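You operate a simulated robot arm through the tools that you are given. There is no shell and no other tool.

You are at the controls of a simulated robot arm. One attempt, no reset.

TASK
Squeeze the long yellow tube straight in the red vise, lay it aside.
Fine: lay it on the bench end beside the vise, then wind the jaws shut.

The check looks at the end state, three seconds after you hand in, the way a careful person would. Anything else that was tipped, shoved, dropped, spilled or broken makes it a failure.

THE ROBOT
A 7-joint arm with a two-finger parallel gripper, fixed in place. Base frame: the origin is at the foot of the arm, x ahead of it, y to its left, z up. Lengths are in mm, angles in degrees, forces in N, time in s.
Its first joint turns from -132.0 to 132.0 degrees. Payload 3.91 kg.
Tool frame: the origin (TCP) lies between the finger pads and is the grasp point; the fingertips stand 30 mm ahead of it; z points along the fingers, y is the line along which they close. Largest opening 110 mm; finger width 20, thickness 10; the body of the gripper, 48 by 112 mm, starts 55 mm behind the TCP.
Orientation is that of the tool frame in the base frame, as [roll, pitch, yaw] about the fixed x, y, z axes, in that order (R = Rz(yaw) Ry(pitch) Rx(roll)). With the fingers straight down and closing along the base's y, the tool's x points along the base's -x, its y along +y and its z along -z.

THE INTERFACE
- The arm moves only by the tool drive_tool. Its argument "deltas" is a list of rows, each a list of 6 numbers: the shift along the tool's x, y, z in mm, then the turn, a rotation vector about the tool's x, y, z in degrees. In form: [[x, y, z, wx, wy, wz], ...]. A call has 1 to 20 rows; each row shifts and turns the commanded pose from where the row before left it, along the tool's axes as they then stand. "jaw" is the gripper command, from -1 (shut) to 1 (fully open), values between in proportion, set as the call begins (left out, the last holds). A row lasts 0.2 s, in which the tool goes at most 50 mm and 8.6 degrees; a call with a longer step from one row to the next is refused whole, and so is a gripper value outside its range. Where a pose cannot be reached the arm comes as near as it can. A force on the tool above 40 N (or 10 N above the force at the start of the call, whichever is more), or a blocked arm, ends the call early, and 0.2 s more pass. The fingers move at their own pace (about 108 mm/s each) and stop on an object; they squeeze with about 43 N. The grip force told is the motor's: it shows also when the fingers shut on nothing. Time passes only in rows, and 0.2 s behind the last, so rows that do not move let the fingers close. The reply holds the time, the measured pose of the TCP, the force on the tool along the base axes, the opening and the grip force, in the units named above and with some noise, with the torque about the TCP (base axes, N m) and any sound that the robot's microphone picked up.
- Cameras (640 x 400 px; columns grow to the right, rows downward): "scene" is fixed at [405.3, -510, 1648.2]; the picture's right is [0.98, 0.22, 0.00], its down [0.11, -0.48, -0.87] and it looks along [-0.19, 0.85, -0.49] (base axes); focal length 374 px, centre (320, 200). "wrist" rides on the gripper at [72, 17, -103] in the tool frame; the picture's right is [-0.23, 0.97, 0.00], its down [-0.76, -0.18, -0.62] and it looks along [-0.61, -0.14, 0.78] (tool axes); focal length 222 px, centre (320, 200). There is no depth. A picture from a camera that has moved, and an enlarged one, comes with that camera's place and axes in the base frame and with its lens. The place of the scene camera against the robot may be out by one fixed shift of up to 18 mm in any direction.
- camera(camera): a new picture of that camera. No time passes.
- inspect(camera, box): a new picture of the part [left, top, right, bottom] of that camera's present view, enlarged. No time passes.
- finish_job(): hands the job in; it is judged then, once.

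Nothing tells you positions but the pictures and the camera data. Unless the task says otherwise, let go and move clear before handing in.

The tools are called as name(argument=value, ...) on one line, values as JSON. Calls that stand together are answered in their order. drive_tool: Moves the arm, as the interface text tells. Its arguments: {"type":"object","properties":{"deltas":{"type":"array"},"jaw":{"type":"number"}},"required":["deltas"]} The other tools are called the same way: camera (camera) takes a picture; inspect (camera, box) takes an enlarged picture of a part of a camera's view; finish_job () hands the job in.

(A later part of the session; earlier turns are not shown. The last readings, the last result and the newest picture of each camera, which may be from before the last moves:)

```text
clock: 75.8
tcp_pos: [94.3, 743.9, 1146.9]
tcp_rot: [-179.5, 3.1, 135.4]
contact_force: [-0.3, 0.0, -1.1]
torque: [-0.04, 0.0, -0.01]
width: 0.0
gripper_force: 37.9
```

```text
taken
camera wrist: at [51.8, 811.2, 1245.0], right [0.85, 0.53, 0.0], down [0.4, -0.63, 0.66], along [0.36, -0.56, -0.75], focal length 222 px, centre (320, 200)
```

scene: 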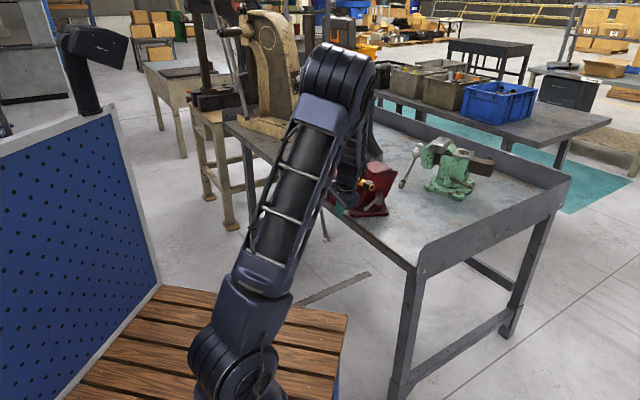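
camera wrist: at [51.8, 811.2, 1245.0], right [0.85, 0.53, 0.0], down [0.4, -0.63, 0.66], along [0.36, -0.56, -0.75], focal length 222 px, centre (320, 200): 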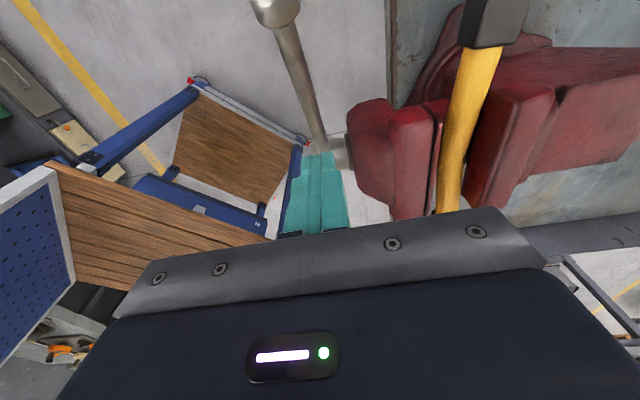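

The pinch slipped off the rod part-way round. I'll check where the rod is and how the tube sits.

inspect(camera="wrist", box=[240, 0, 560, 220])

inspect(camera="scene", box=[300, 130, 400, 230])

```text
1.82 times, centred on (400, 110) of wrist
camera zoom: at [51.8, 811.2, 1245.0], right [0.85, 0.53, 0.0], down [0.4, -0.63, 0.66], along [0.36, -0.56, -0.75], focal length 404 px, centre (174, 364)
```

zoom: 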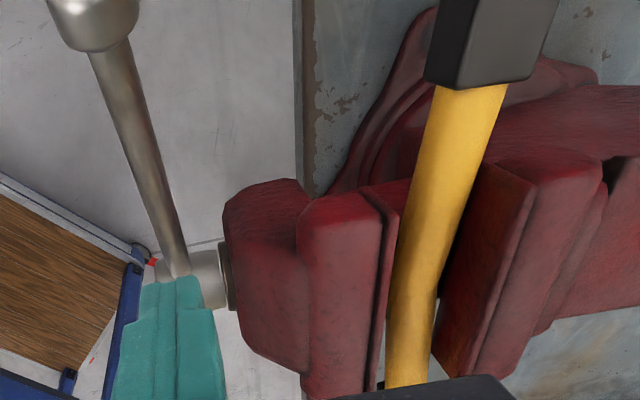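

```text
4.00 times, centred on (350, 180) of scene
camera zoom: at [405.3, -510.0, 1648.2], right [0.98, 0.22, 0.0], down [0.11, -0.48, -0.87], along [-0.19, 0.85, -0.49], focal length 1497 px, centre (200, 280)
```

zoom: 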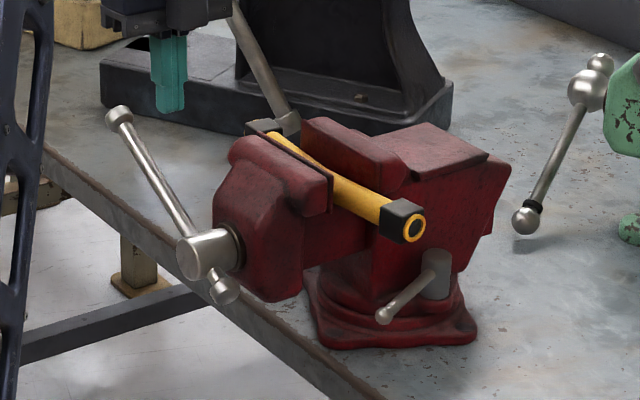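

The rod is at φ≈121°, pointing up and +d, and the jaw has come up close to the tube. I'll regrip it deeper in the fingers, at r≈140.

drive_tool(deltas=[[0, -6, -15, 0, 0, 0], [27.5, 0, -1.4, 0, 0, 0], [27.5, 0, -1.4, 0, 0, 0], [0, 0, 0, 0, 0, 0]], jaw=-0.1)

camera(camera="wrist")

```text
clock: 76.8
tcp_pos: [46.5, 780.9, 1162.4]
tcp_rot: [-179.4, 3.1, 135.4]
contact_force: [0.0, 0.5, 0.4]
torque: [0.01, 0.01, 0.01]
width: 49.5
gripper_force: 0.1
```

```text
taken
camera wrist: at [3.9, 847.0, 1259.6], right [0.85, 0.53, 0.0], down [0.4, -0.63, 0.66], along [0.36, -0.56, -0.75], focal length 222 px, centre (320, 200)
```

wrist: 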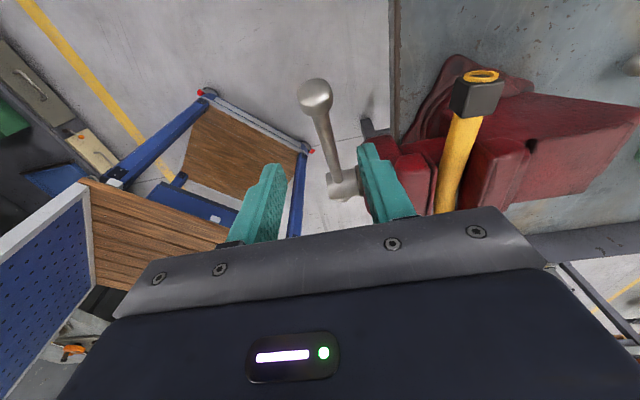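

From two views the knob is at (a 585, d 540, z 1067), so the true screw axis is nearer (d 388, z 988), which explains the slip. I'll lower onto the rod and grip.

drive_tool(deltas=[[-1.8, 0, 35.8, 0, 0, 0], [-1.8, 0, 35.8, 0, 0, 0], [-1.8, 0, 35.8, 0, 0, 0], [0, 0, 0, 0, 0, 0]])

camera(camera="wrist")

drive_tool(deltas=[[0, 0, 0, 0, 0, 0], [0, 0, 0, 0, 0, 0]], jaw=-1)

camera(camera="wrist")

```text
clock: 77.8
tcp_pos: [53.8, 771.2, 1052.6]
tcp_rot: [-179.5, 3.1, 135.5]
contact_force: [-0.1, -1.0, -0.6]
torque: [-0.04, 0.01, -0.01]
width: 49.2
gripper_force: 0.1
```

```text
taken
camera wrist: at [11.0, 838.1, 1151.2], right [0.85, 0.53, 0.0], down [0.4, -0.63, 0.66], along [0.36, -0.56, -0.75], focal length 222 px, centre (320, 200)
```

wrist: 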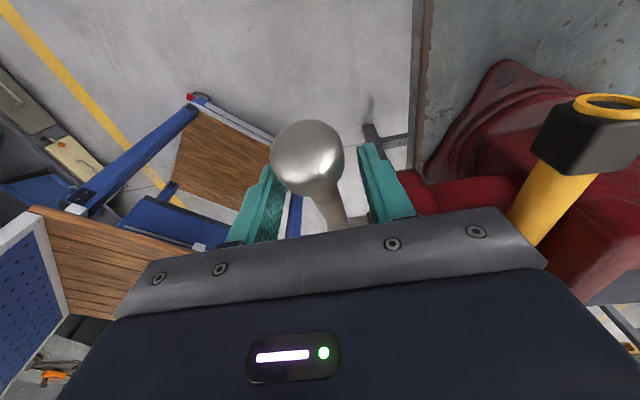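

```text
clock: 78.4
tcp_pos: [56.6, 773.0, 1052.4]
tcp_rot: [-179.6, 3.1, 135.3]
contact_force: [18.8, 20.4, -3.6]
torque: [0.24, 0.46, -0.12]
width: 14.7
gripper_force: 45.3
```

```text
taken
camera wrist: at [13.8, 839.3, 1151.1], right [0.85, 0.53, 0.01], down [0.39, -0.64, 0.66], along [0.36, -0.56, -0.75], focal length 222 px, centre (320, 200)
```

wrist: 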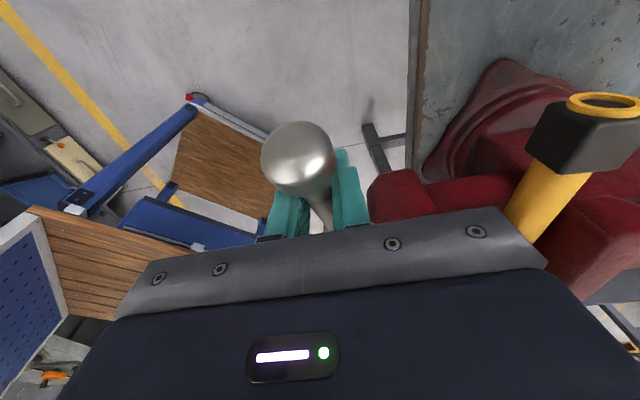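

Gripped, about 28 N of axial offset. I'll relieve it and continue winding along the corrected circle.

drive_tool(deltas=[[0, 2.3, 0, 0, 0, 0], [-10.6, 0.5, -15.3, 0, 0, 0], [-12.6, 0.5, -13.7, 0, 0, 0], [-14.4, 0.5, -11.8, 0, 0, 0]])

camera(camera="wrist")

```text
clock: 79.4
tcp_pos: [84.0, 749.3, 1097.8]
tcp_rot: [-179.5, 3.0, 135.5]
contact_force: [-8.6, 1.2, -7.2]
torque: [0.72, 0.54, 0.2]
width: 14.7
gripper_force: 44.7
```

```text
taken
camera wrist: at [40.4, 816.3, 1195.3], right [0.84, 0.54, 0.0], down [0.4, -0.63, 0.66], along [0.36, -0.56, -0.75], focal length 222 px, centre (320, 200)
```

wrist: 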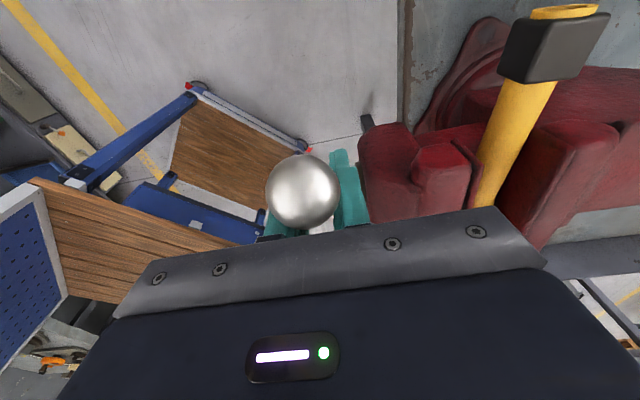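

Working well, about 10 N resistance. Continue over the top.

drive_tool(deltas=[[-15.9, 0.5, -9.7, 0, 0, 0], [-17, 0.5, -7.4, 0, 0, 0], [-17.9, 0.5, -4.9, 0, 0, 0], [-18.4, 0.5, -2.4, 0, 0, 0]])

camera(camera="wrist")

```text
clock: 80.4
tcp_pos: [135.0, 701.0, 1126.6]
tcp_rot: [-179.5, 3.2, 135.3]
contact_force: [-10.0, -15.3, 2.1]
torque: [-0.42, 0.3, 0.15]
width: 13.8
gripper_force: 44.6
```

```text
taken
camera wrist: at [92.9, 768.2, 1224.0], right [0.85, 0.53, 0.0], down [0.4, -0.63, 0.67], along [0.36, -0.56, -0.75], focal length 222 px, centre (320, 200)
```

wrist: 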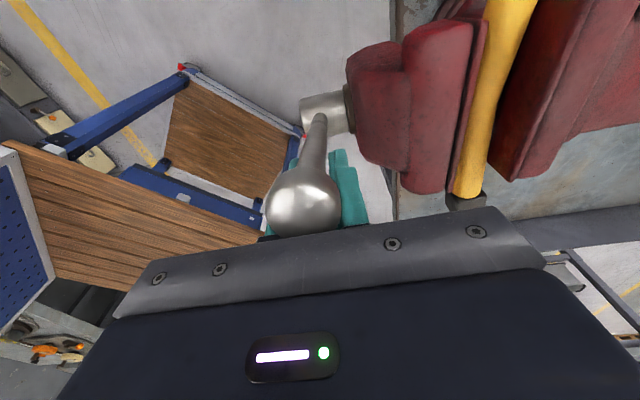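

drive_tool(deltas=[[-18.6, -0.8, 0.2, 0, 0, 0], [-18.4, 0.4, 2.8, 0, 0, 0], [-17.8, 0.4, 5.3, 0, 0, 0], [-16.9, 0.4, 7.7, 0, 0, 0]])

camera(camera="wrist")

```text
clock: 81.4
tcp_pos: [186.8, 651.8, 1114.2]
tcp_rot: [-179.6, 2.9, 135.3]
contact_force: [-0.3, -0.1, 0.1]
torque: [0.01, -0.01, -0.02]
width: 0.0
gripper_force: 37.2
```

```text
taken
camera wrist: at [143.6, 718.9, 1212.4], right [0.85, 0.53, 0.0], down [0.4, -0.63, 0.66], along [0.36, -0.56, -0.75], focal length 222 px, centre (320, 200)
```

wrist: 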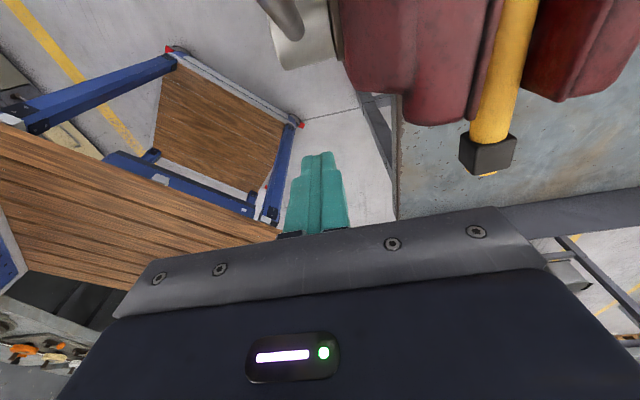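

It slipped again near the top. I'll look at the rod and jaws.

inspect(camera="scene", box=[300, 130, 400, 230])

inspect(camera="wrist", box=[220, 0, 560, 200])

```text
4.00 times, centred on (350, 180) of scene
camera zoom: at [405.3, -510.0, 1648.2], right [0.98, 0.22, 0.0], down [0.11, -0.48, -0.87], along [-0.19, 0.85, -0.49], focal length 1497 px, centre (200, 280)
```

zoom: 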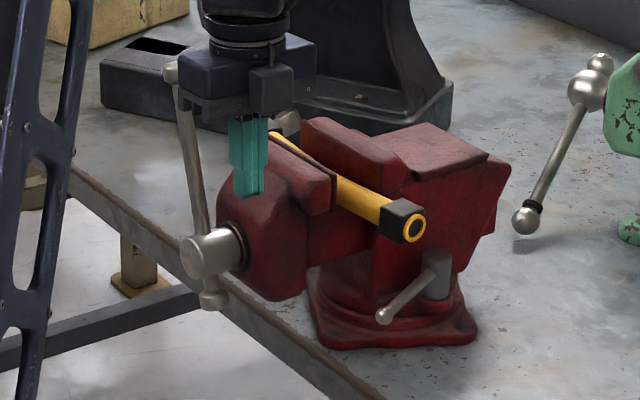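

```text
1.88 times, centred on (390, 100) of wrist
camera zoom: at [143.6, 718.9, 1212.4], right [0.85, 0.53, 0.0], down [0.4, -0.63, 0.66], along [0.36, -0.56, -0.75], focal length 418 px, centre (188, 388)
```

zoom: 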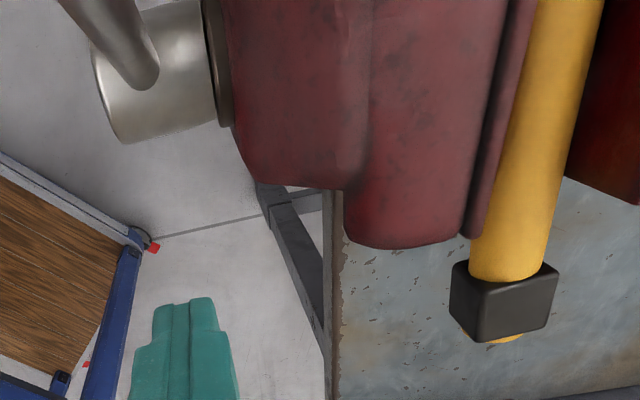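

The rod sprang back to φ≈159°, so the jaws have begun to bear on the tube and a friction pinch is too weak now. I'll switch to pushing with the closed fingers from the rod's +d side, going over the top first.

drive_tool(deltas=[[-2.4, 0, -45, 0, 0, 0], [-2.4, 0, -45, 0, 0, 0], [-0.5, 0, -10, 0, 0, 0], [42.8, -0.9, -2.2, 0, 0, 0], [42.8, -0.9, -2.2, 0, 0, 0], [42.8, -0.9, -2.2, 0, 0, 0], [42.8, -0.9, -2.2, 0, 0, 0], [0, 0, 0, 0, -7, 0], [0, 0, 0, 0, -7, 0], [0, 0, 0, 0, -7, 0], [0, 0, 0, 0, -7, 0], [0, 0, 0, 0, 0, 0]])

camera(camera="wrist")

inspect(camera="wrist", box=[280, 0, 640, 220])

```text
clock: 84.0
tcp_pos: [61.9, 771.3, 1212.7]
tcp_rot: [-179.5, 31.1, 135.6]
contact_force: [-0.4, 0.2, 0.4]
torque: [-0.02, 0.03, 0.0]
width: 0.0
gripper_force: 37.8
```

```text
taken
camera wrist: at [-7.4, 863.9, 1263.9], right [0.82, 0.56, 0.11], down [0.11, -0.35, 0.93], along [0.56, -0.75, -0.35], focal length 222 px, centre (320, 200)
```

wrist: 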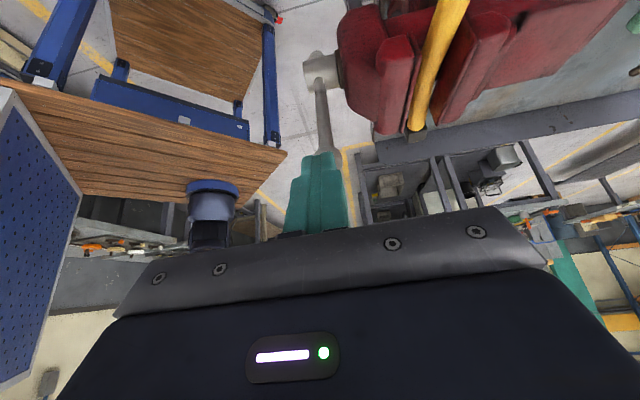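

```text
1.78 times, centred on (460, 110) of wrist
camera zoom: at [-7.4, 863.9, 1263.9], right [0.82, 0.56, 0.11], down [0.11, -0.35, 0.93], along [0.56, -0.75, -0.35], focal length 395 px, centre (71, 360)
```

zoom: 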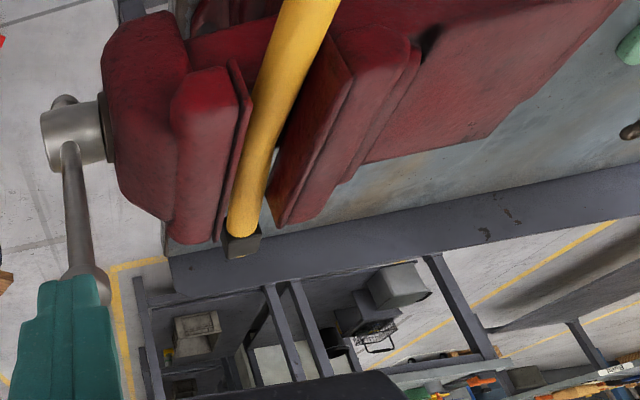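

The knob is just past the tips and the tube is between the jaws. I'll come down beside the rod and begin pushing it toward the top with force checks.

drive_tool(deltas=[[21.6, 0, 36, 0, 0, 0], [21.6, 0, 36, 0, 0, 0], [-21.4, 0, 10.2, 0, 0, 0], [-5.9, 0, 2.5, 0, 0, 0]])

drive_tool(deltas=[[-17.4, 0, 1.3, 0, 5, 0], [-17.3, 0.3, 1.5, 0, 6, 0]])

camera(camera="wrist")

```text
clock: 85.0
tcp_pos: [81.4, 749.7, 1131.2]
tcp_rot: [-179.5, 31.1, 135.5]
contact_force: [-0.5, -0.5, -0.3]
torque: [-0.01, -0.03, 0.01]
width: 0.0
gripper_force: 37.0
```

```text
clock: 85.6
tcp_pos: [105.4, 726.8, 1146.3]
tcp_rot: [-179.5, 20.0, 135.6]
contact_force: [0.2, -0.5, -0.2]
torque: [-0.05, -0.07, -0.04]
width: 0.0
gripper_force: 37.9
```

```text
taken
camera wrist: at [44.0, 812.1, 1216.6], right [0.84, 0.54, 0.07], down [0.24, -0.47, 0.85], along [0.49, -0.69, -0.53], focal length 222 px, centre (320, 200)
```

wrist: 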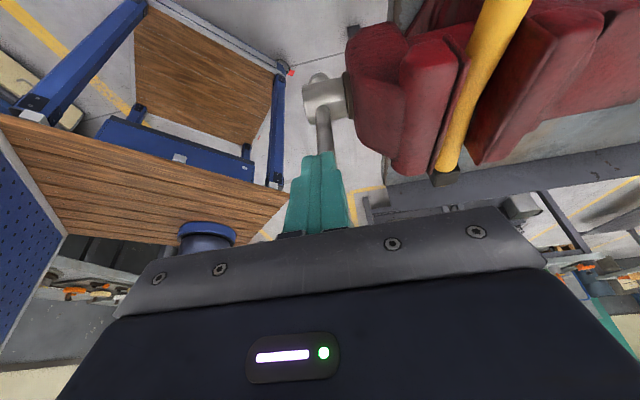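

inspect(camera="scene", box=[300, 130, 400, 230])

```text
4.00 times, centred on (350, 180) of scene
camera zoom: at [405.3, -510.0, 1648.2], right [0.98, 0.22, 0.0], down [0.11, -0.48, -0.87], along [-0.19, 0.85, -0.49], focal length 1497 px, centre (200, 280)
```

zoom: 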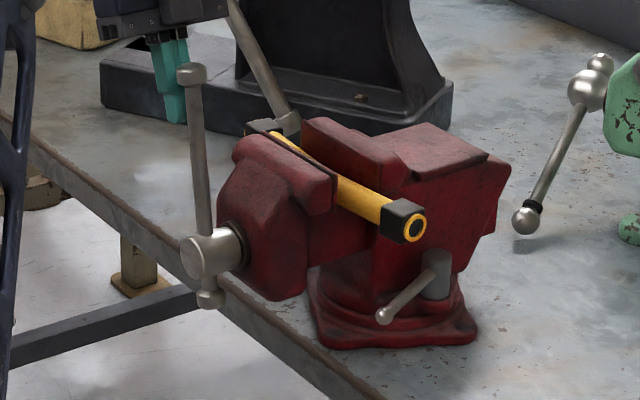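

The rod follows the push freely (now ≈168°). Continuing over the top and down the −d side.

drive_tool(deltas=[[-17.2, 0.4, 1.5, 0, 6, 0], [-17.3, 0.4, 1.5, 0, 6, 0], [-17.5, 0.4, 1.4, 0, 6, 0], [-15.2, 0.4, 1.3, 0, 2, 0], [-14.1, 0.4, 2.3, 0, 0, 0]])

inspect(camera="scene", box=[300, 130, 400, 230])

camera(camera="wrist")

```text
clock: 86.8
tcp_pos: [165.0, 672.4, 1151.3]
tcp_rot: [-179.5, 0.0, 135.5]
contact_force: [-0.8, -0.1, -0.2]
torque: [0.01, 0.0, 0.0]
width: 0.0
gripper_force: 37.8
```

```text
4.00 times, centred on (350, 180) of scene
camera zoom: at [405.3, -510.0, 1648.2], right [0.98, 0.22, 0.0], down [0.11, -0.48, -0.87], along [-0.19, 0.85, -0.49], focal length 1497 px, centre (200, 280)
```

zoom: 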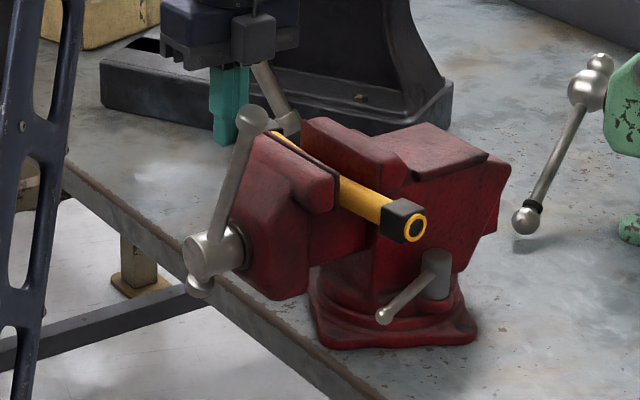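

```text
taken
camera wrist: at [125.8, 734.9, 1254.4], right [0.85, 0.53, -0.01], down [0.42, -0.66, 0.62], along [0.33, -0.53, -0.78], focal length 222 px, centre (320, 200)
```

wrist: 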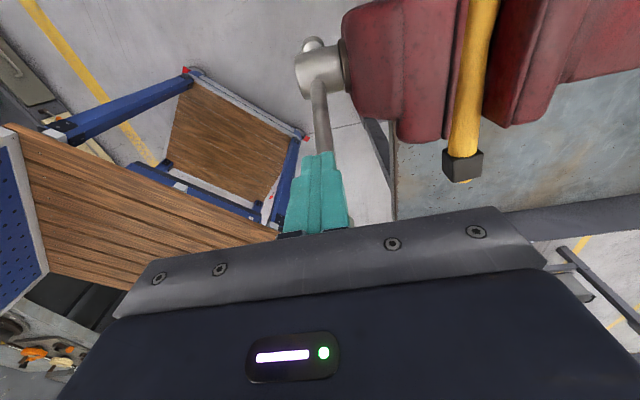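

drive_tool(deltas=[[-13.7, 0.4, 3.9, 0, 0, 0], [-13.2, 0.4, 5.2, 0, 0, 0], [-12.7, 0.4, 6.5, 0, 0, 0], [-12, 0.4, 7.9, 0, 0, 0], [-10.9, 0.4, 9, 0, 0, 0], [-10, 0.4, 10.2, 0, 0, 0]])

camera(camera="wrist")

inspect(camera="scene", box=[300, 130, 400, 230])

```text
clock: 88.2
tcp_pos: [219.3, 621.5, 1109.3]
tcp_rot: [-179.6, 0.2, 135.4]
contact_force: [0.0, 0.0, 0.2]
torque: [0.03, -0.02, -0.02]
width: 0.0
gripper_force: 37.6
```

```text
taken
camera wrist: at [179.4, 684.3, 1211.2], right [0.85, 0.53, -0.01], down [0.42, -0.66, 0.63], along [0.33, -0.53, -0.78], focal length 222 px, centre (320, 200)
```

wrist: 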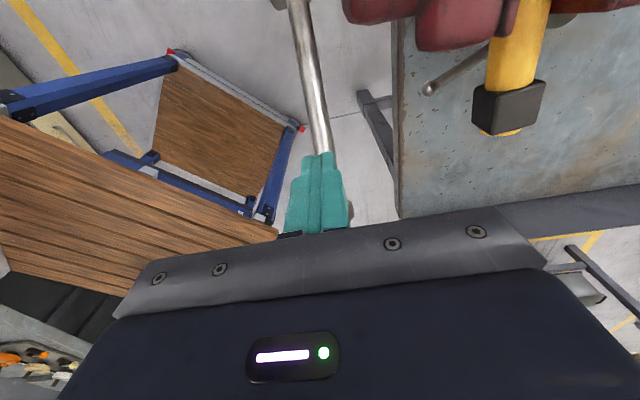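

```text
4.00 times, centred on (350, 180) of scene
camera zoom: at [405.3, -510.0, 1648.2], right [0.98, 0.22, 0.0], down [0.11, -0.48, -0.87], along [-0.19, 0.85, -0.49], focal length 1497 px, centre (200, 280)
```

zoom: 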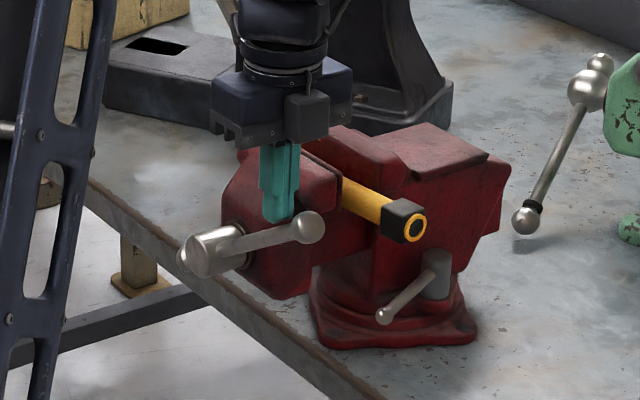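

The rod is round to about 245° with still no squeeze force. Continue pushing down on the −d side.

drive_tool(deltas=[[-8.9, 0.4, 11.1, 0, 0, 0], [-7.8, 0.4, 12, 0, 0, 0], [-6.3, 0.4, 12.8, 0, 0, 0], [-5, 0.4, 13.4, 0, 0, 0], [-3.6, 0.4, 13.7, 0, 0, 0]])

camera(camera="wrist")

inspect(camera="scene", box=[300, 130, 400, 230])

```text
clock: 89.4
tcp_pos: [240.8, 602.1, 1046.0]
tcp_rot: [-179.5, 0.1, 135.4]
contact_force: [0.1, 0.0, -1.6]
torque: [0.01, 0.01, -0.02]
width: 0.0
gripper_force: 37.7
```

```text
taken
camera wrist: at [201.5, 664.7, 1147.9], right [0.85, 0.53, -0.01], down [0.42, -0.66, 0.63], along [0.33, -0.53, -0.78], focal length 222 px, centre (320, 200)
```

wrist: 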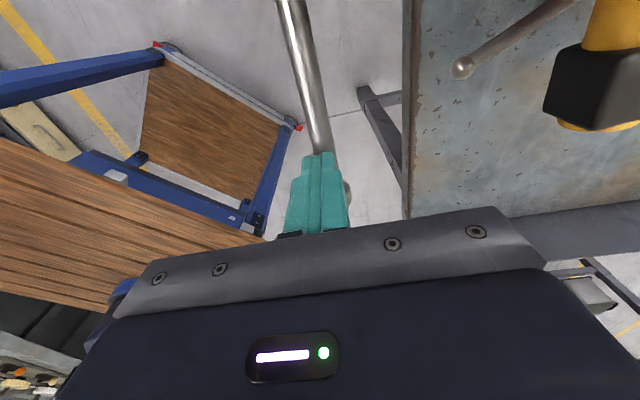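

```text
4.00 times, centred on (350, 180) of scene
camera zoom: at [405.3, -510.0, 1648.2], right [0.98, 0.22, 0.0], down [0.11, -0.48, -0.87], along [-0.19, 0.85, -0.49], focal length 1497 px, centre (200, 280)
```

zoom: 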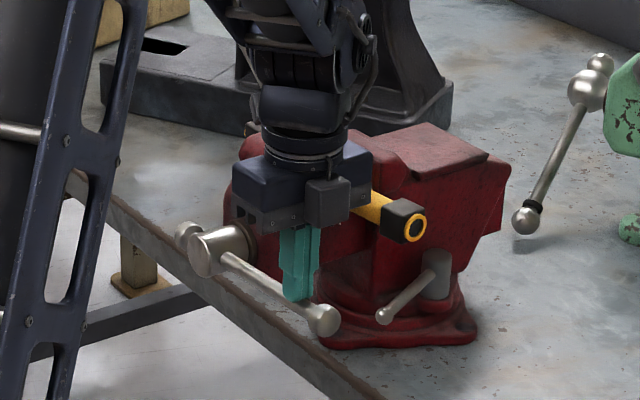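

drive_tool(deltas=[[-2.1, 0.4, 14.1, 0, 0, 0], [-0.7, 0.4, 14.3, 0, 0, 0], [0.8, 0.4, 14.2, 0, 0, 0], [2.3, 0.4, 14.1, 0, 0, 0], [3.9, 0.4, 13.7, 0, 0, 0]])

camera(camera="wrist")

inspect(camera="scene", box=[300, 130, 400, 230])

```text
clock: 90.6
tcp_pos: [240.3, 605.7, 974.9]
tcp_rot: [-179.6, 0.0, 135.4]
contact_force: [0.2, 0.2, -1.0]
torque: [0.03, -0.01, -0.01]
width: 0.2
gripper_force: 37.7
```

```text
taken
camera wrist: at [200.5, 668.5, 1078.0], right [0.85, 0.53, -0.01], down [0.42, -0.66, 0.62], along [0.33, -0.53, -0.78], focal length 222 px, centre (320, 200)
```

wrist: 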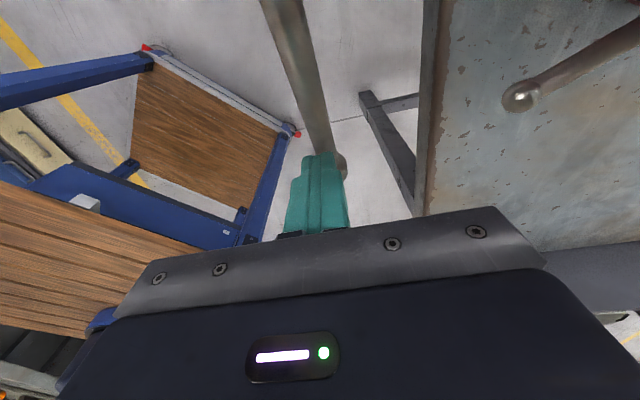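

```text
4.00 times, centred on (350, 180) of scene
camera zoom: at [405.3, -510.0, 1648.2], right [0.98, 0.22, 0.0], down [0.11, -0.48, -0.87], along [-0.19, 0.85, -0.49], focal length 1497 px, centre (200, 280)
```

zoom: 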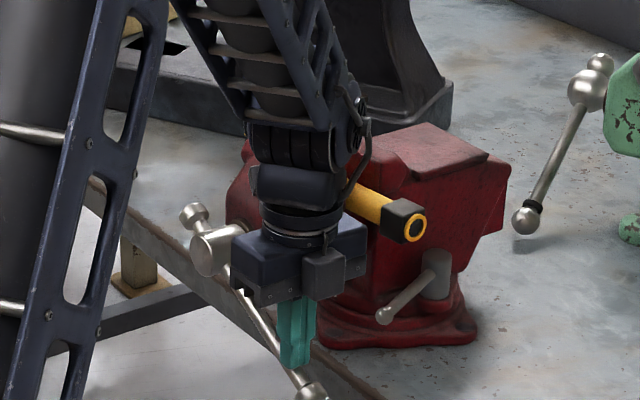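

The rod is at about 300°, nearly a full turn with no real squeeze yet. I'll rise and look down on the jaws to see how the tube sits.

drive_tool(deltas=[[-3, 0, -30, 0, 0, 0], [-3, 0, -48, 0, 0, 0], [0, 0, -48, 0, 0, 0], [0, 0, -48, 0, 0, 0], [0, 0, -48, 0, 0, 0], [0, 0, -10, 0, 0, 0], [32, 30, 0, 0, 0, 0], [32, 30, 0, 0, 0, 0], [32, 30, 0, 0, 0, 0], [32, 30, 0, 0, 0, 0], [0, 0, 0, 0, 0, 0]])

camera(camera="wrist")

inspect(camera="wrist", box=[200, 0, 460, 200])

inspect(camera="scene", box=[320, 130, 400, 230])

```text
clock: 93.0
tcp_pos: [240.4, 779.2, 1208.8]
tcp_rot: [-179.5, 0.0, 135.4]
contact_force: [0.1, 0.1, 0.5]
torque: [0.02, 0.0, 0.01]
width: 0.0
gripper_force: 37.8
```

```text
taken
camera wrist: at [200.8, 841.8, 1311.2], right [0.85, 0.53, -0.01], down [0.42, -0.66, 0.63], along [0.33, -0.53, -0.78], focal length 222 px, centre (320, 200)
```

wrist: 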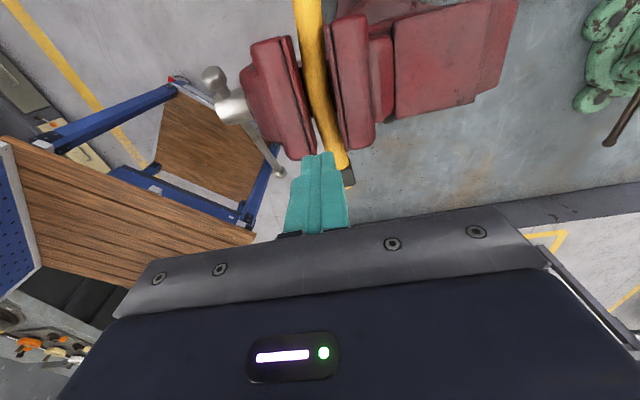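

```text
2.00 times, centred on (330, 100) of wrist
camera zoom: at [200.8, 841.8, 1311.2], right [0.85, 0.53, -0.01], down [0.42, -0.66, 0.63], along [0.33, -0.53, -0.78], focal length 444 px, centre (300, 400)
```

zoom: 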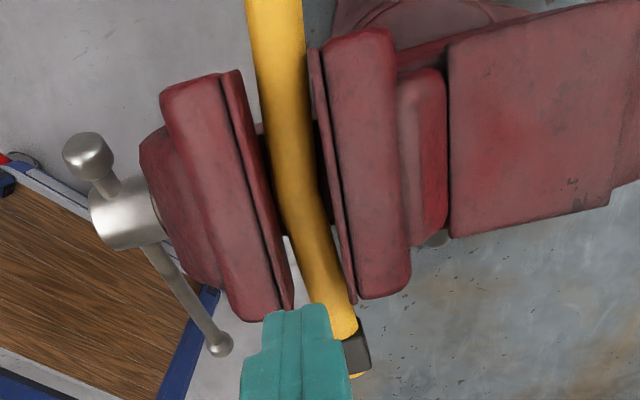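

```text
4.00 times, centred on (360, 180) of scene
camera zoom: at [405.3, -510.0, 1648.2], right [0.98, 0.22, 0.0], down [0.11, -0.48, -0.87], along [-0.19, 0.85, -0.49], focal length 1497 px, centre (160, 280)
```

zoom: 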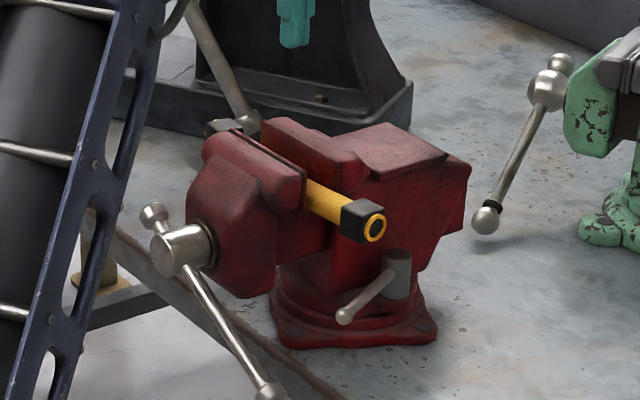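

The tube lies nicely in three-point contact: convex apex at the moving jaw, arms at the fixed jaw's ends. I'll go back to the −d side and turn the wrist round for pushing the handle through the bottom.

drive_tool(deltas=[[-37.8, -31, 0, 0, 0, 0], [-37.8, -31, 0, 0, 0, 0], [-37.8, -31, 0, 0, 0, 0], [-37.8, -31, 0, 0, 0, 0], [0, 0, 0, 0, 0, -8.2], [0, 0, 0, 0, 0, -8.2], [0, 0, 0, 0, 0, -8.2], [0, 0, 0, 0, 0, -8.2], [0, 0, 0, 0, 0, -8.2], [0, 0, 0, 0, 0, -8.2], [0, 0, 0, 0, 0, -8.2], [0, 0, 0, 0, 0, -8.2], [0, 0, 0, 0, 0, -8.2], [0, 0, 0, 0, 0, -8.2], [0, 0, 0, 0, 0, -8.2]])

drive_tool(deltas=[[0, 0, 0, 0, 0, -8.2], [0, 0, 0, 0, 0, -8.2], [0, 0, 0, 0, 0, -8.2], [0, 0, 0, 0, 0, -8.2], [0, 0, 0, 0, 0, -8.2], [0, 0, 0, 0, 0, -8.2], [0, 0, 0, 0, 0, -8.2], [0, 0, 0, 0, 0, -8.2], [0, 0, 0, 0, 0, -8.2], [0, 0, 0, 0, 0, -8.2], [0, 0, 0, 0, 0, -8.2]])

```text
clock: 96.2
tcp_pos: [258.3, 582.8, 1206.9]
tcp_rot: [180.0, -0.5, -134.4]
contact_force: [-0.3, 0.2, -0.2]
torque: [-0.01, -0.04, 0.03]
width: 0.0
gripper_force: 37.7
```

```text
clock: 98.6
tcp_pos: [259.5, 584.1, 1207.5]
tcp_rot: [179.6, -0.2, -44.1]
contact_force: [-0.2, -0.4, 0.1]
torque: [-0.01, 0.0, -0.01]
width: 0.0
gripper_force: 37.7
```

The flipped wrist orientation is reachable. I'll descend beside the handle, tilt, and set the fingertips just above the rod.

drive_tool(deltas=[[0, 0, 42.5, 0, 0, 0.9], [0, 0, 42.5, 0, 0, 0], [0, 0, 42.5, 0, 0, 0], [0, 0, 42.5, 0, 0, 0], [0, 0, 0, 0, -7.6, 0], [0, 0, 0, 0, -7.6, 0], [0, 0, 0, 0, -7.6, 0], [0, 0, 0, 0, -7.6, 0], [0, 0, 0, 0, -7.6, 0], [0, 0, 0, 0, 0, 0]])

camera(camera="wrist")

```text
clock: 100.8
tcp_pos: [258.0, 581.9, 1037.6]
tcp_rot: [179.5, 38.1, -45.4]
contact_force: [-0.3, 0.4, -0.1]
torque: [0.0, -0.03, 0.0]
width: 0.0
gripper_force: 37.8
```

```text
taken
camera wrist: at [331.2, 484.4, 1073.5], right [-0.82, -0.56, 0.15], down [-0.02, 0.28, 0.96], along [-0.58, 0.78, -0.24], focal length 222 px, centre (320, 200)
```

wrist: 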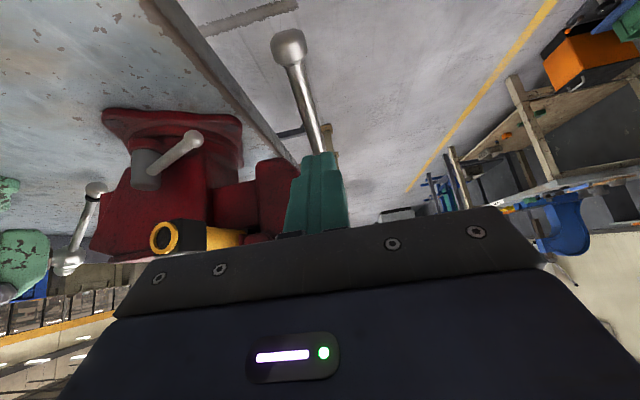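

The rod is at about −72° (288°). I'll press down on it and drive it toward the bottom, checking force every few rows.

drive_tool(deltas=[[19.7, -5, 23.4, 0, 0, 0], [12.6, 0, 24.8, 0, 0, 0], [5.5, -0.4, 13.5, 0, 0, 0], [4, -0.4, 14.2, 0, 0, 0], [2.6, -0.4, 14.4, 0, 0, 0], [0.9, -0.4, 14.8, 0, 0, 0]])

camera(camera="wrist")

```text
clock: 102.2
tcp_pos: [239.7, 606.1, 928.8]
tcp_rot: [179.4, 38.0, -45.4]
contact_force: [0.4, 0.6, -0.1]
torque: [0.02, 0.0, -0.02]
width: 0.2
gripper_force: 37.7
```

```text
taken
camera wrist: at [313.4, 508.2, 963.6], right [-0.82, -0.56, 0.15], down [-0.02, 0.28, 0.96], along [-0.58, 0.78, -0.24], focal length 222 px, centre (320, 200)
```

wrist: 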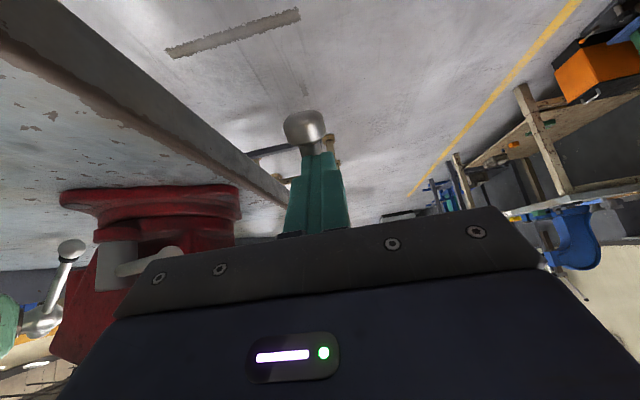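

drive_tool(deltas=[[-0.5, -0.4, 14.6, 0, 0, 0], [-2.1, -0.4, 14.5, 0, 0, 0], [-3.6, -0.4, 14.2, 0, 0, 0], [-5.1, -0.4, 13.8, 0, 0, 0]])

drive_tool(deltas=[[-6.4, -0.4, 13.2, 0, 0, 0], [-8, -0.4, 12.5, 0, 0, 0]])

camera(camera="wrist")

```text
clock: 103.2
tcp_pos: [213.1, 637.1, 888.9]
tcp_rot: [179.4, 37.9, -45.5]
contact_force: [0.0, 0.6, 0.8]
torque: [-0.01, 0.04, 0.03]
width: 0.0
gripper_force: 37.7
```

```text
clock: 103.8
tcp_pos: [192.5, 659.0, 878.1]
tcp_rot: [179.4, 38.0, -45.5]
contact_force: [1.6, -2.4, 0.6]
torque: [-0.01, 0.0, -0.01]
width: 0.3
gripper_force: 38.2
```

```text
taken
camera wrist: at [266.0, 560.2, 913.4], right [-0.82, -0.56, 0.15], down [-0.02, 0.28, 0.96], along [-0.58, 0.78, -0.24], focal length 222 px, centre (320, 200)
```

wrist: 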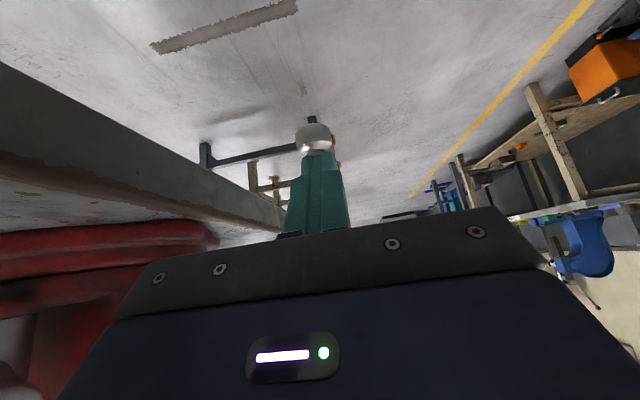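

The rod is following well. Continue through the bottom.

drive_tool(deltas=[[-9.1, -0.4, 11.6, 0, 0, 0], [-10.1, -0.4, 10.6, 0, 0, 0], [-11.3, -0.4, 9.5, 0, 0, 0]])

drive_tool(deltas=[[-12.3, -0.4, 8.2, 0, 0, 0], [-13, -0.4, 7, 0, 0, 0]])

camera(camera="wrist")

inspect(camera="scene", box=[300, 140, 400, 240])

```text
clock: 104.6
tcp_pos: [163.5, 691.8, 871.6]
tcp_rot: [179.4, 38.0, -45.5]
contact_force: [2.0, -2.4, 0.0]
torque: [-0.07, -0.04, -0.02]
width: 0.2
gripper_force: 37.5
```

```text
clock: 105.0
tcp_pos: [160.6, 695.2, 869.6]
tcp_rot: [179.1, 37.5, -46.0]
contact_force: [2.6, -3.3, -0.6]
torque: [0.23, 0.27, -0.26]
width: 0.2
gripper_force: 38.0
stopped in row 1: the force on the tool passed its limit at 53 N (the readings are from after the stop); the commanded pose is now the measured one
```

```text
taken
camera wrist: at [233.2, 596.9, 906.1], right [-0.82, -0.55, 0.15], down [-0.02, 0.29, 0.96], along [-0.57, 0.78, -0.25], focal length 222 px, centre (320, 200)
```

wrist: 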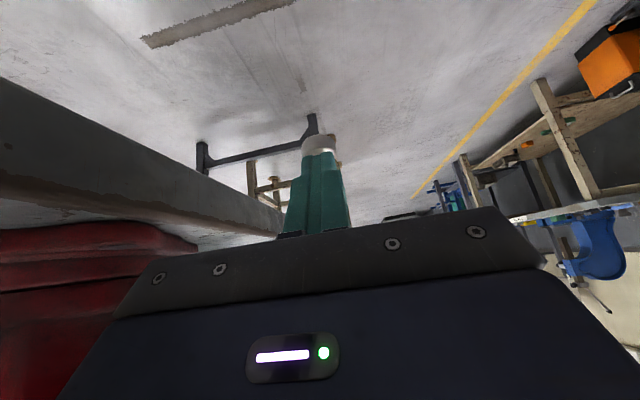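

```text
4.00 times, centred on (350, 190) of scene
camera zoom: at [405.3, -510.0, 1648.2], right [0.98, 0.22, 0.0], down [0.11, -0.48, -0.87], along [-0.19, 0.85, -0.49], focal length 1497 px, centre (200, 240)
```

zoom: 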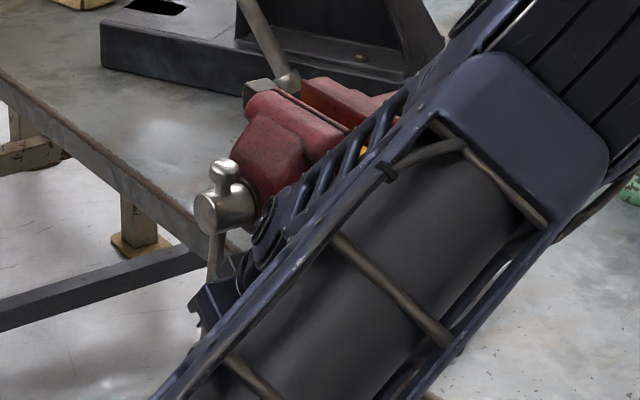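

The push met firm resistance near φ≈8°, probably the tube starting to be squeezed. I'll push in small increments to see how the force builds.

drive_tool(deltas=[[-2.4, 0, 1.8, 0, 0, 0], [0, 0, 0, 0, 0, 0]])

drive_tool(deltas=[[-1.6, 0, 1.2, 0, 0, 0], [0, 0, 0, 0, 0, 0]])

drive_tool(deltas=[[-1.6, 0, 1.2, 0, 0, 0], [0, 0, 0, 0, 0, 0]])

```text
clock: 105.6
tcp_pos: [159.9, 695.6, 868.9]
tcp_rot: [179.0, 37.5, -46.2]
contact_force: [25.0, -28.3, -7.7]
torque: [1.98, 2.06, -2.16]
width: 0.2
gripper_force: 38.2
```

```text
clock: 105.9
tcp_pos: [159.9, 696.0, 866.7]
tcp_rot: [178.9, 37.4, -46.3]
contact_force: [3.5, -2.5, -3.2]
torque: [0.11, 0.52, -0.24]
width: 0.0
gripper_force: 37.4
stopped in row 1: the force on the tool passed its limit at 52 N (the readings are from after the stop); the commanded pose is now the measured one
```

```text
clock: 106.5
tcp_pos: [159.0, 696.8, 867.2]
tcp_rot: [179.0, 37.4, -46.3]
contact_force: [13.0, -21.1, -6.4]
torque: [1.47, 1.32, -1.5]
width: 0.0
gripper_force: 37.5
```

The torque reading puts that contact on the gripper body against the jaw's near edge, not on the rod, so I'll back off. The rod is at about +8°. I'll go round for a pinch from the +d side with a steeper lean.

drive_tool(deltas=[[8, 0, -6.2, 0, 0, 0], [26, 0, -20.3, 0, 0, 0], [26, 0, -20.3, 0, 0, 0], [26, 0, -20.3, 0, 0, 0], [-27.7, 0, -35.5, 0, 0, 0], [-27.7, 0, -35.5, 0, 0, 0], [-27.7, 0, -35.5, 0, 0, 0], [-27.7, 0, -35.5, 0, 0, 0], [-27.7, 0, -35.5, 0, 0, 0], [-27.7, 0, -35.5, 0, 0, 0], [-27.7, 0, -35.5, 0, 0, 0]])

drive_tool(deltas=[[0, 0, 0, 0, 7.5, 0], [0, 0, 0, 0, 7.5, 0], [0, 0, 0, 0, 7.5, 0], [0, 0, 0, 0, 7.5, 0], [0, 0, 0, 0, 7.5, 0], [0, 0, 0, 0, 0, 8.2], [0, 0, 0, 0, 0, 8.2], [0, 0, 0, 0, 0, 8.2], [0, 0, 0, 0, 0, 8.2], [0, 0, 0, 0, 0, 8.2], [0, 0, 0, 0, 0, 8.2], [0, 0, 0, 0, 0, 8.2], [0, 0, 0, 0, 0, 8.2], [0, 0, 0, 0, 0, 8.2], [0, 0, 0, 0, 0, 8.2], [0, 0, 0, 0, 0, 8.2]])

drive_tool(deltas=[[0, 0, 0, 0, 0, 8.2], [0, 0, 0, 0, 0, 8.2], [0, 0, 0, 0, 0, 8.2], [0, 0, 0, 0, 0, 8.2], [0, 0, 0, 0, 0, 8.2], [0, 0, 0, 0, 0, 8.2], [0, 0, 0, 0, 0, 8.2], [0, 0, 0, 0, 0, 8.2], [0, 0, 0, 0, 0, 8.2], [0, 0, 0, 0, 0, 8.2], [0, 0, 0, 0, 0, 7]])

inspect(camera="scene", box=[300, 140, 400, 240])

```text
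clock: 108.9
tcp_pos: [237.5, 625.1, 1184.9]
tcp_rot: [178.8, 37.4, -46.2]
contact_force: [0.2, -0.4, 0.0]
torque: [-0.01, 0.02, -0.02]
width: 0.2
gripper_force: 38.0
```

```text
clock: 112.3
tcp_pos: [235.6, 623.9, 1184.9]
tcp_rot: [180.0, -0.8, -136.0]
contact_force: [0.2, 0.4, -0.4]
torque: [0.02, 0.0, 0.0]
width: 0.1
gripper_force: 37.0
```

```text
clock: 114.7
tcp_pos: [235.1, 624.9, 1184.2]
tcp_rot: [-179.2, -0.1, 135.0]
contact_force: [0.1, 1.0, 0.8]
torque: [0.03, 0.0, 0.03]
width: 0.1
gripper_force: 37.3
```

```text
4.00 times, centred on (350, 190) of scene
camera zoom: at [405.3, -510.0, 1648.2], right [0.98, 0.22, 0.0], down [0.11, -0.48, -0.87], along [-0.19, 0.85, -0.49], focal length 1497 px, centre (200, 240)
```

zoom: 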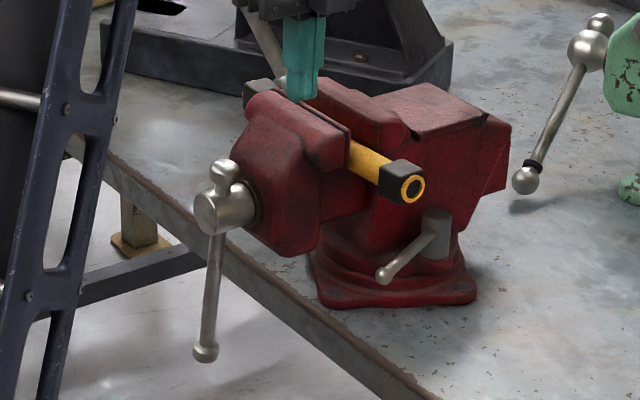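

The rod stands at about +7°. I'll move over to the +d side, lean the tool 40°, open the fingers, and come down to a stand-off point behind the rod.

drive_tool(deltas=[[45, -0.85, 0, 0, 0, 0], [45, -0.85, 0, 0, 0, 0], [45, -0.85, 0, 0, 0, 0], [45, -0.85, 0, 0, 0, 0], [45, -0.85, 0, 0, 0, 0], [45, -0.85, 0, 0, 0, 0], [0, 0, 0, 0, -8, 0], [0, 0, 0, 0, -8, 0], [0, 0, 0, 0, -8, 0], [0, 0, 0, 0, -8, 0], [0, 0, 0, 0, -8, 0], [0, 0, 0, 0, 0, 0]], jaw=-0.1)

camera(camera="wrist")

```text
clock: 117.3
tcp_pos: [47.2, 780.2, 1200.6]
tcp_rot: [-178.9, 32.0, 135.7]
contact_force: [-0.9, -0.3, 0.2]
torque: [0.02, 0.0, 0.01]
width: 49.5
gripper_force: 0.0
out of reach, approached as far as the arm can: row 10, 11
```

```text
taken
camera wrist: at [-23.1, 876.2, 1249.5], right [0.82, 0.56, 0.11], down [0.11, -0.34, 0.93], along [0.56, -0.76, -0.34], focal length 222 px, centre (320, 200)
```

wrist: 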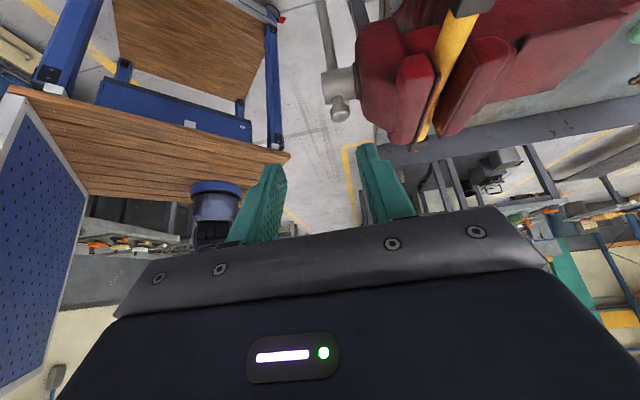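

drive_tool(deltas=[[0, 0, 0, -8, 0, 0], [15.7, -5.3, 40.2, 0, 0, 0], [15.7, -5.3, 40.2, 0, 0, 0], [15.7, -5.3, 40.2, 0, 0, 0]])

drive_tool(deltas=[[15.7, -5.3, 40.2, 0, 0, 0], [15.7, -5.3, 40.2, 0, 0, 0], [15.7, -5.3, 40.2, 0, 0, 0]])

camera(camera="wrist")

```text
clock: 118.3
tcp_pos: [64.0, 761.6, 1072.3]
tcp_rot: [173.0, 32.1, 135.7]
contact_force: [-0.4, 0.0, 0.7]
torque: [0.02, 0.03, 0.0]
width: 49.8
gripper_force: 0.0
```

```text
clock: 119.1
tcp_pos: [78.5, 747.9, 944.7]
tcp_rot: [173.0, 31.9, 135.8]
contact_force: [0.2, 0.1, 1.1]
torque: [0.02, 0.01, 0.03]
width: 49.5
gripper_force: 0.1
```

```text
taken
camera wrist: at [-1.7, 832.0, 994.1], right [0.77, 0.6, 0.22], down [0.06, -0.41, 0.91], along [0.64, -0.68, -0.35], focal length 222 px, centre (320, 200)
```

wrist: 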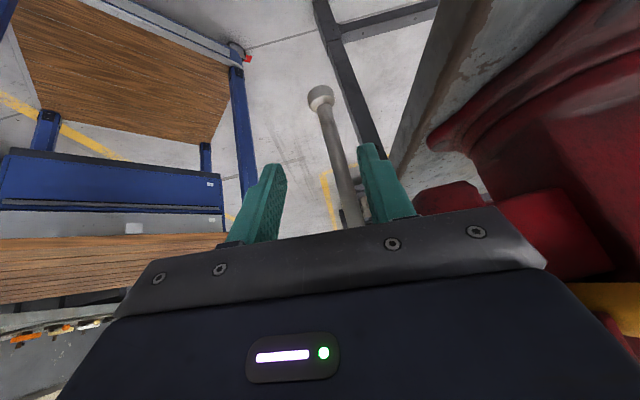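

The rod is between the open fingers ahead. I'll advance along the tool axis.

drive_tool(deltas=[[-1, 0.8, 34.5, 0, 0, 0], [-1, 0.8, 34.5, 0, 0, 0]])

camera(camera="wrist")

```text
clock: 119.7
tcp_pos: [113.8, 728.3, 887.7]
tcp_rot: [172.9, 32.0, 135.6]
contact_force: [-0.2, 0.8, -0.5]
torque: [0.03, -0.01, 0.0]
width: 49.5
gripper_force: 0.1
```

```text
taken
camera wrist: at [32.2, 811.9, 938.1], right [0.77, 0.6, 0.22], down [0.06, -0.41, 0.91], along [0.64, -0.68, -0.35], focal length 222 px, centre (320, 200)
```

wrist: 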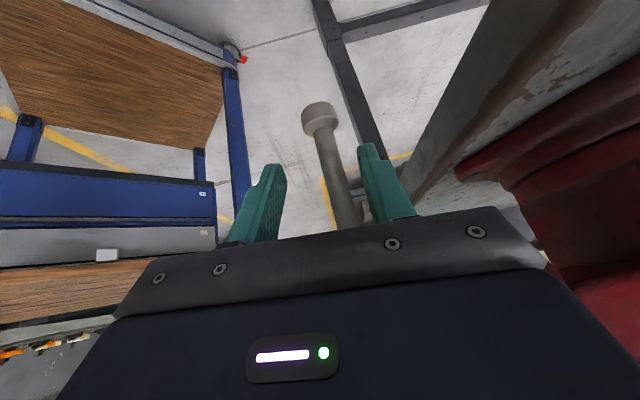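

drive_tool(deltas=[[-1, 3, 30, 0, 0, 0], [0, 2, 4, 0, 0, 0]])

camera(camera="wrist")

drive_tool(deltas=[[0, 0, 0, 0, 0, 0], [0, 0, 0, 0, 0, 0]], jaw=-1)

camera(camera="wrist")

```text
clock: 120.3
tcp_pos: [133.2, 720.6, 859.1]
tcp_rot: [172.8, 32.0, 135.7]
contact_force: [0.7, 0.1, -0.3]
torque: [0.02, 0.03, -0.02]
width: 49.3
gripper_force: 0.0
```

```text
taken
camera wrist: at [52.1, 805.2, 909.8], right [0.77, 0.6, 0.22], down [0.06, -0.41, 0.91], along [0.64, -0.69, -0.35], focal length 222 px, centre (320, 200)
```

wrist: 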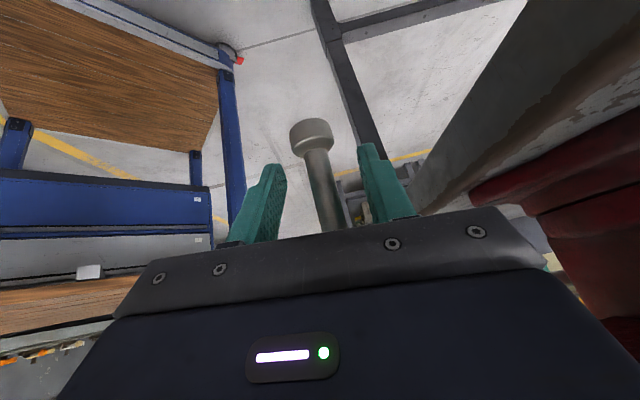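

```text
clock: 120.9
tcp_pos: [131.7, 720.6, 860.6]
tcp_rot: [173.0, 32.0, 135.7]
contact_force: [-0.1, -3.0, 1.1]
torque: [-1.62, 1.49, 0.11]
width: 21.4
gripper_force: 45.1
```

```text
taken
camera wrist: at [51.8, 805.1, 909.7], right [0.77, 0.6, 0.22], down [0.06, -0.41, 0.91], along [0.64, -0.69, -0.35], focal length 222 px, centre (320, 200)
```

wrist: 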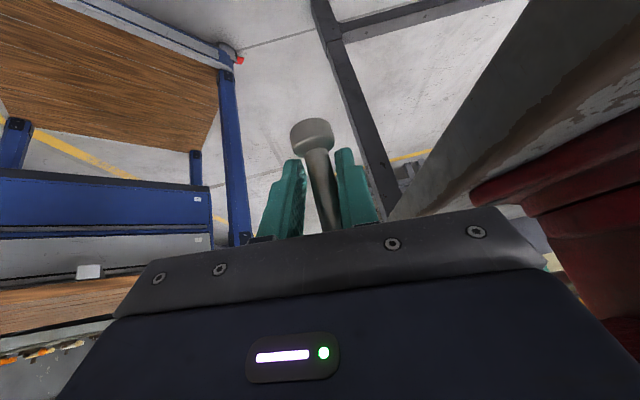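

The rod is held (a little skewed in the pads, which will even out as it turns). Winding on in small steps.

drive_tool(deltas=[[14.2, 2.8, -13.6, 1, 1, 0], [12.1, 2.8, -15.2, 1, 2, 0]])

camera(camera="wrist")

```text
clock: 121.5
tcp_pos: [109.3, 748.1, 871.0]
tcp_rot: [175.2, 29.0, 136.1]
contact_force: [15.1, -0.1, -6.6]
torque: [-0.08, 1.55, 0.44]
width: 15.5
gripper_force: 44.6
```

```text
taken
camera wrist: at [32.2, 833.2, 926.5], right [0.79, 0.59, 0.18], down [0.11, -0.42, 0.9], along [0.61, -0.69, -0.4], focal length 222 px, centre (320, 200)
```

wrist: 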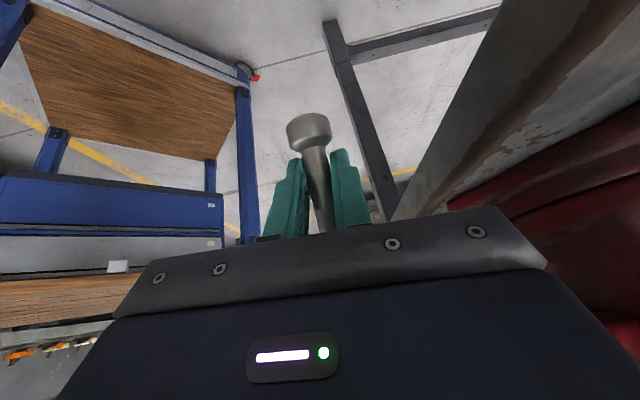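

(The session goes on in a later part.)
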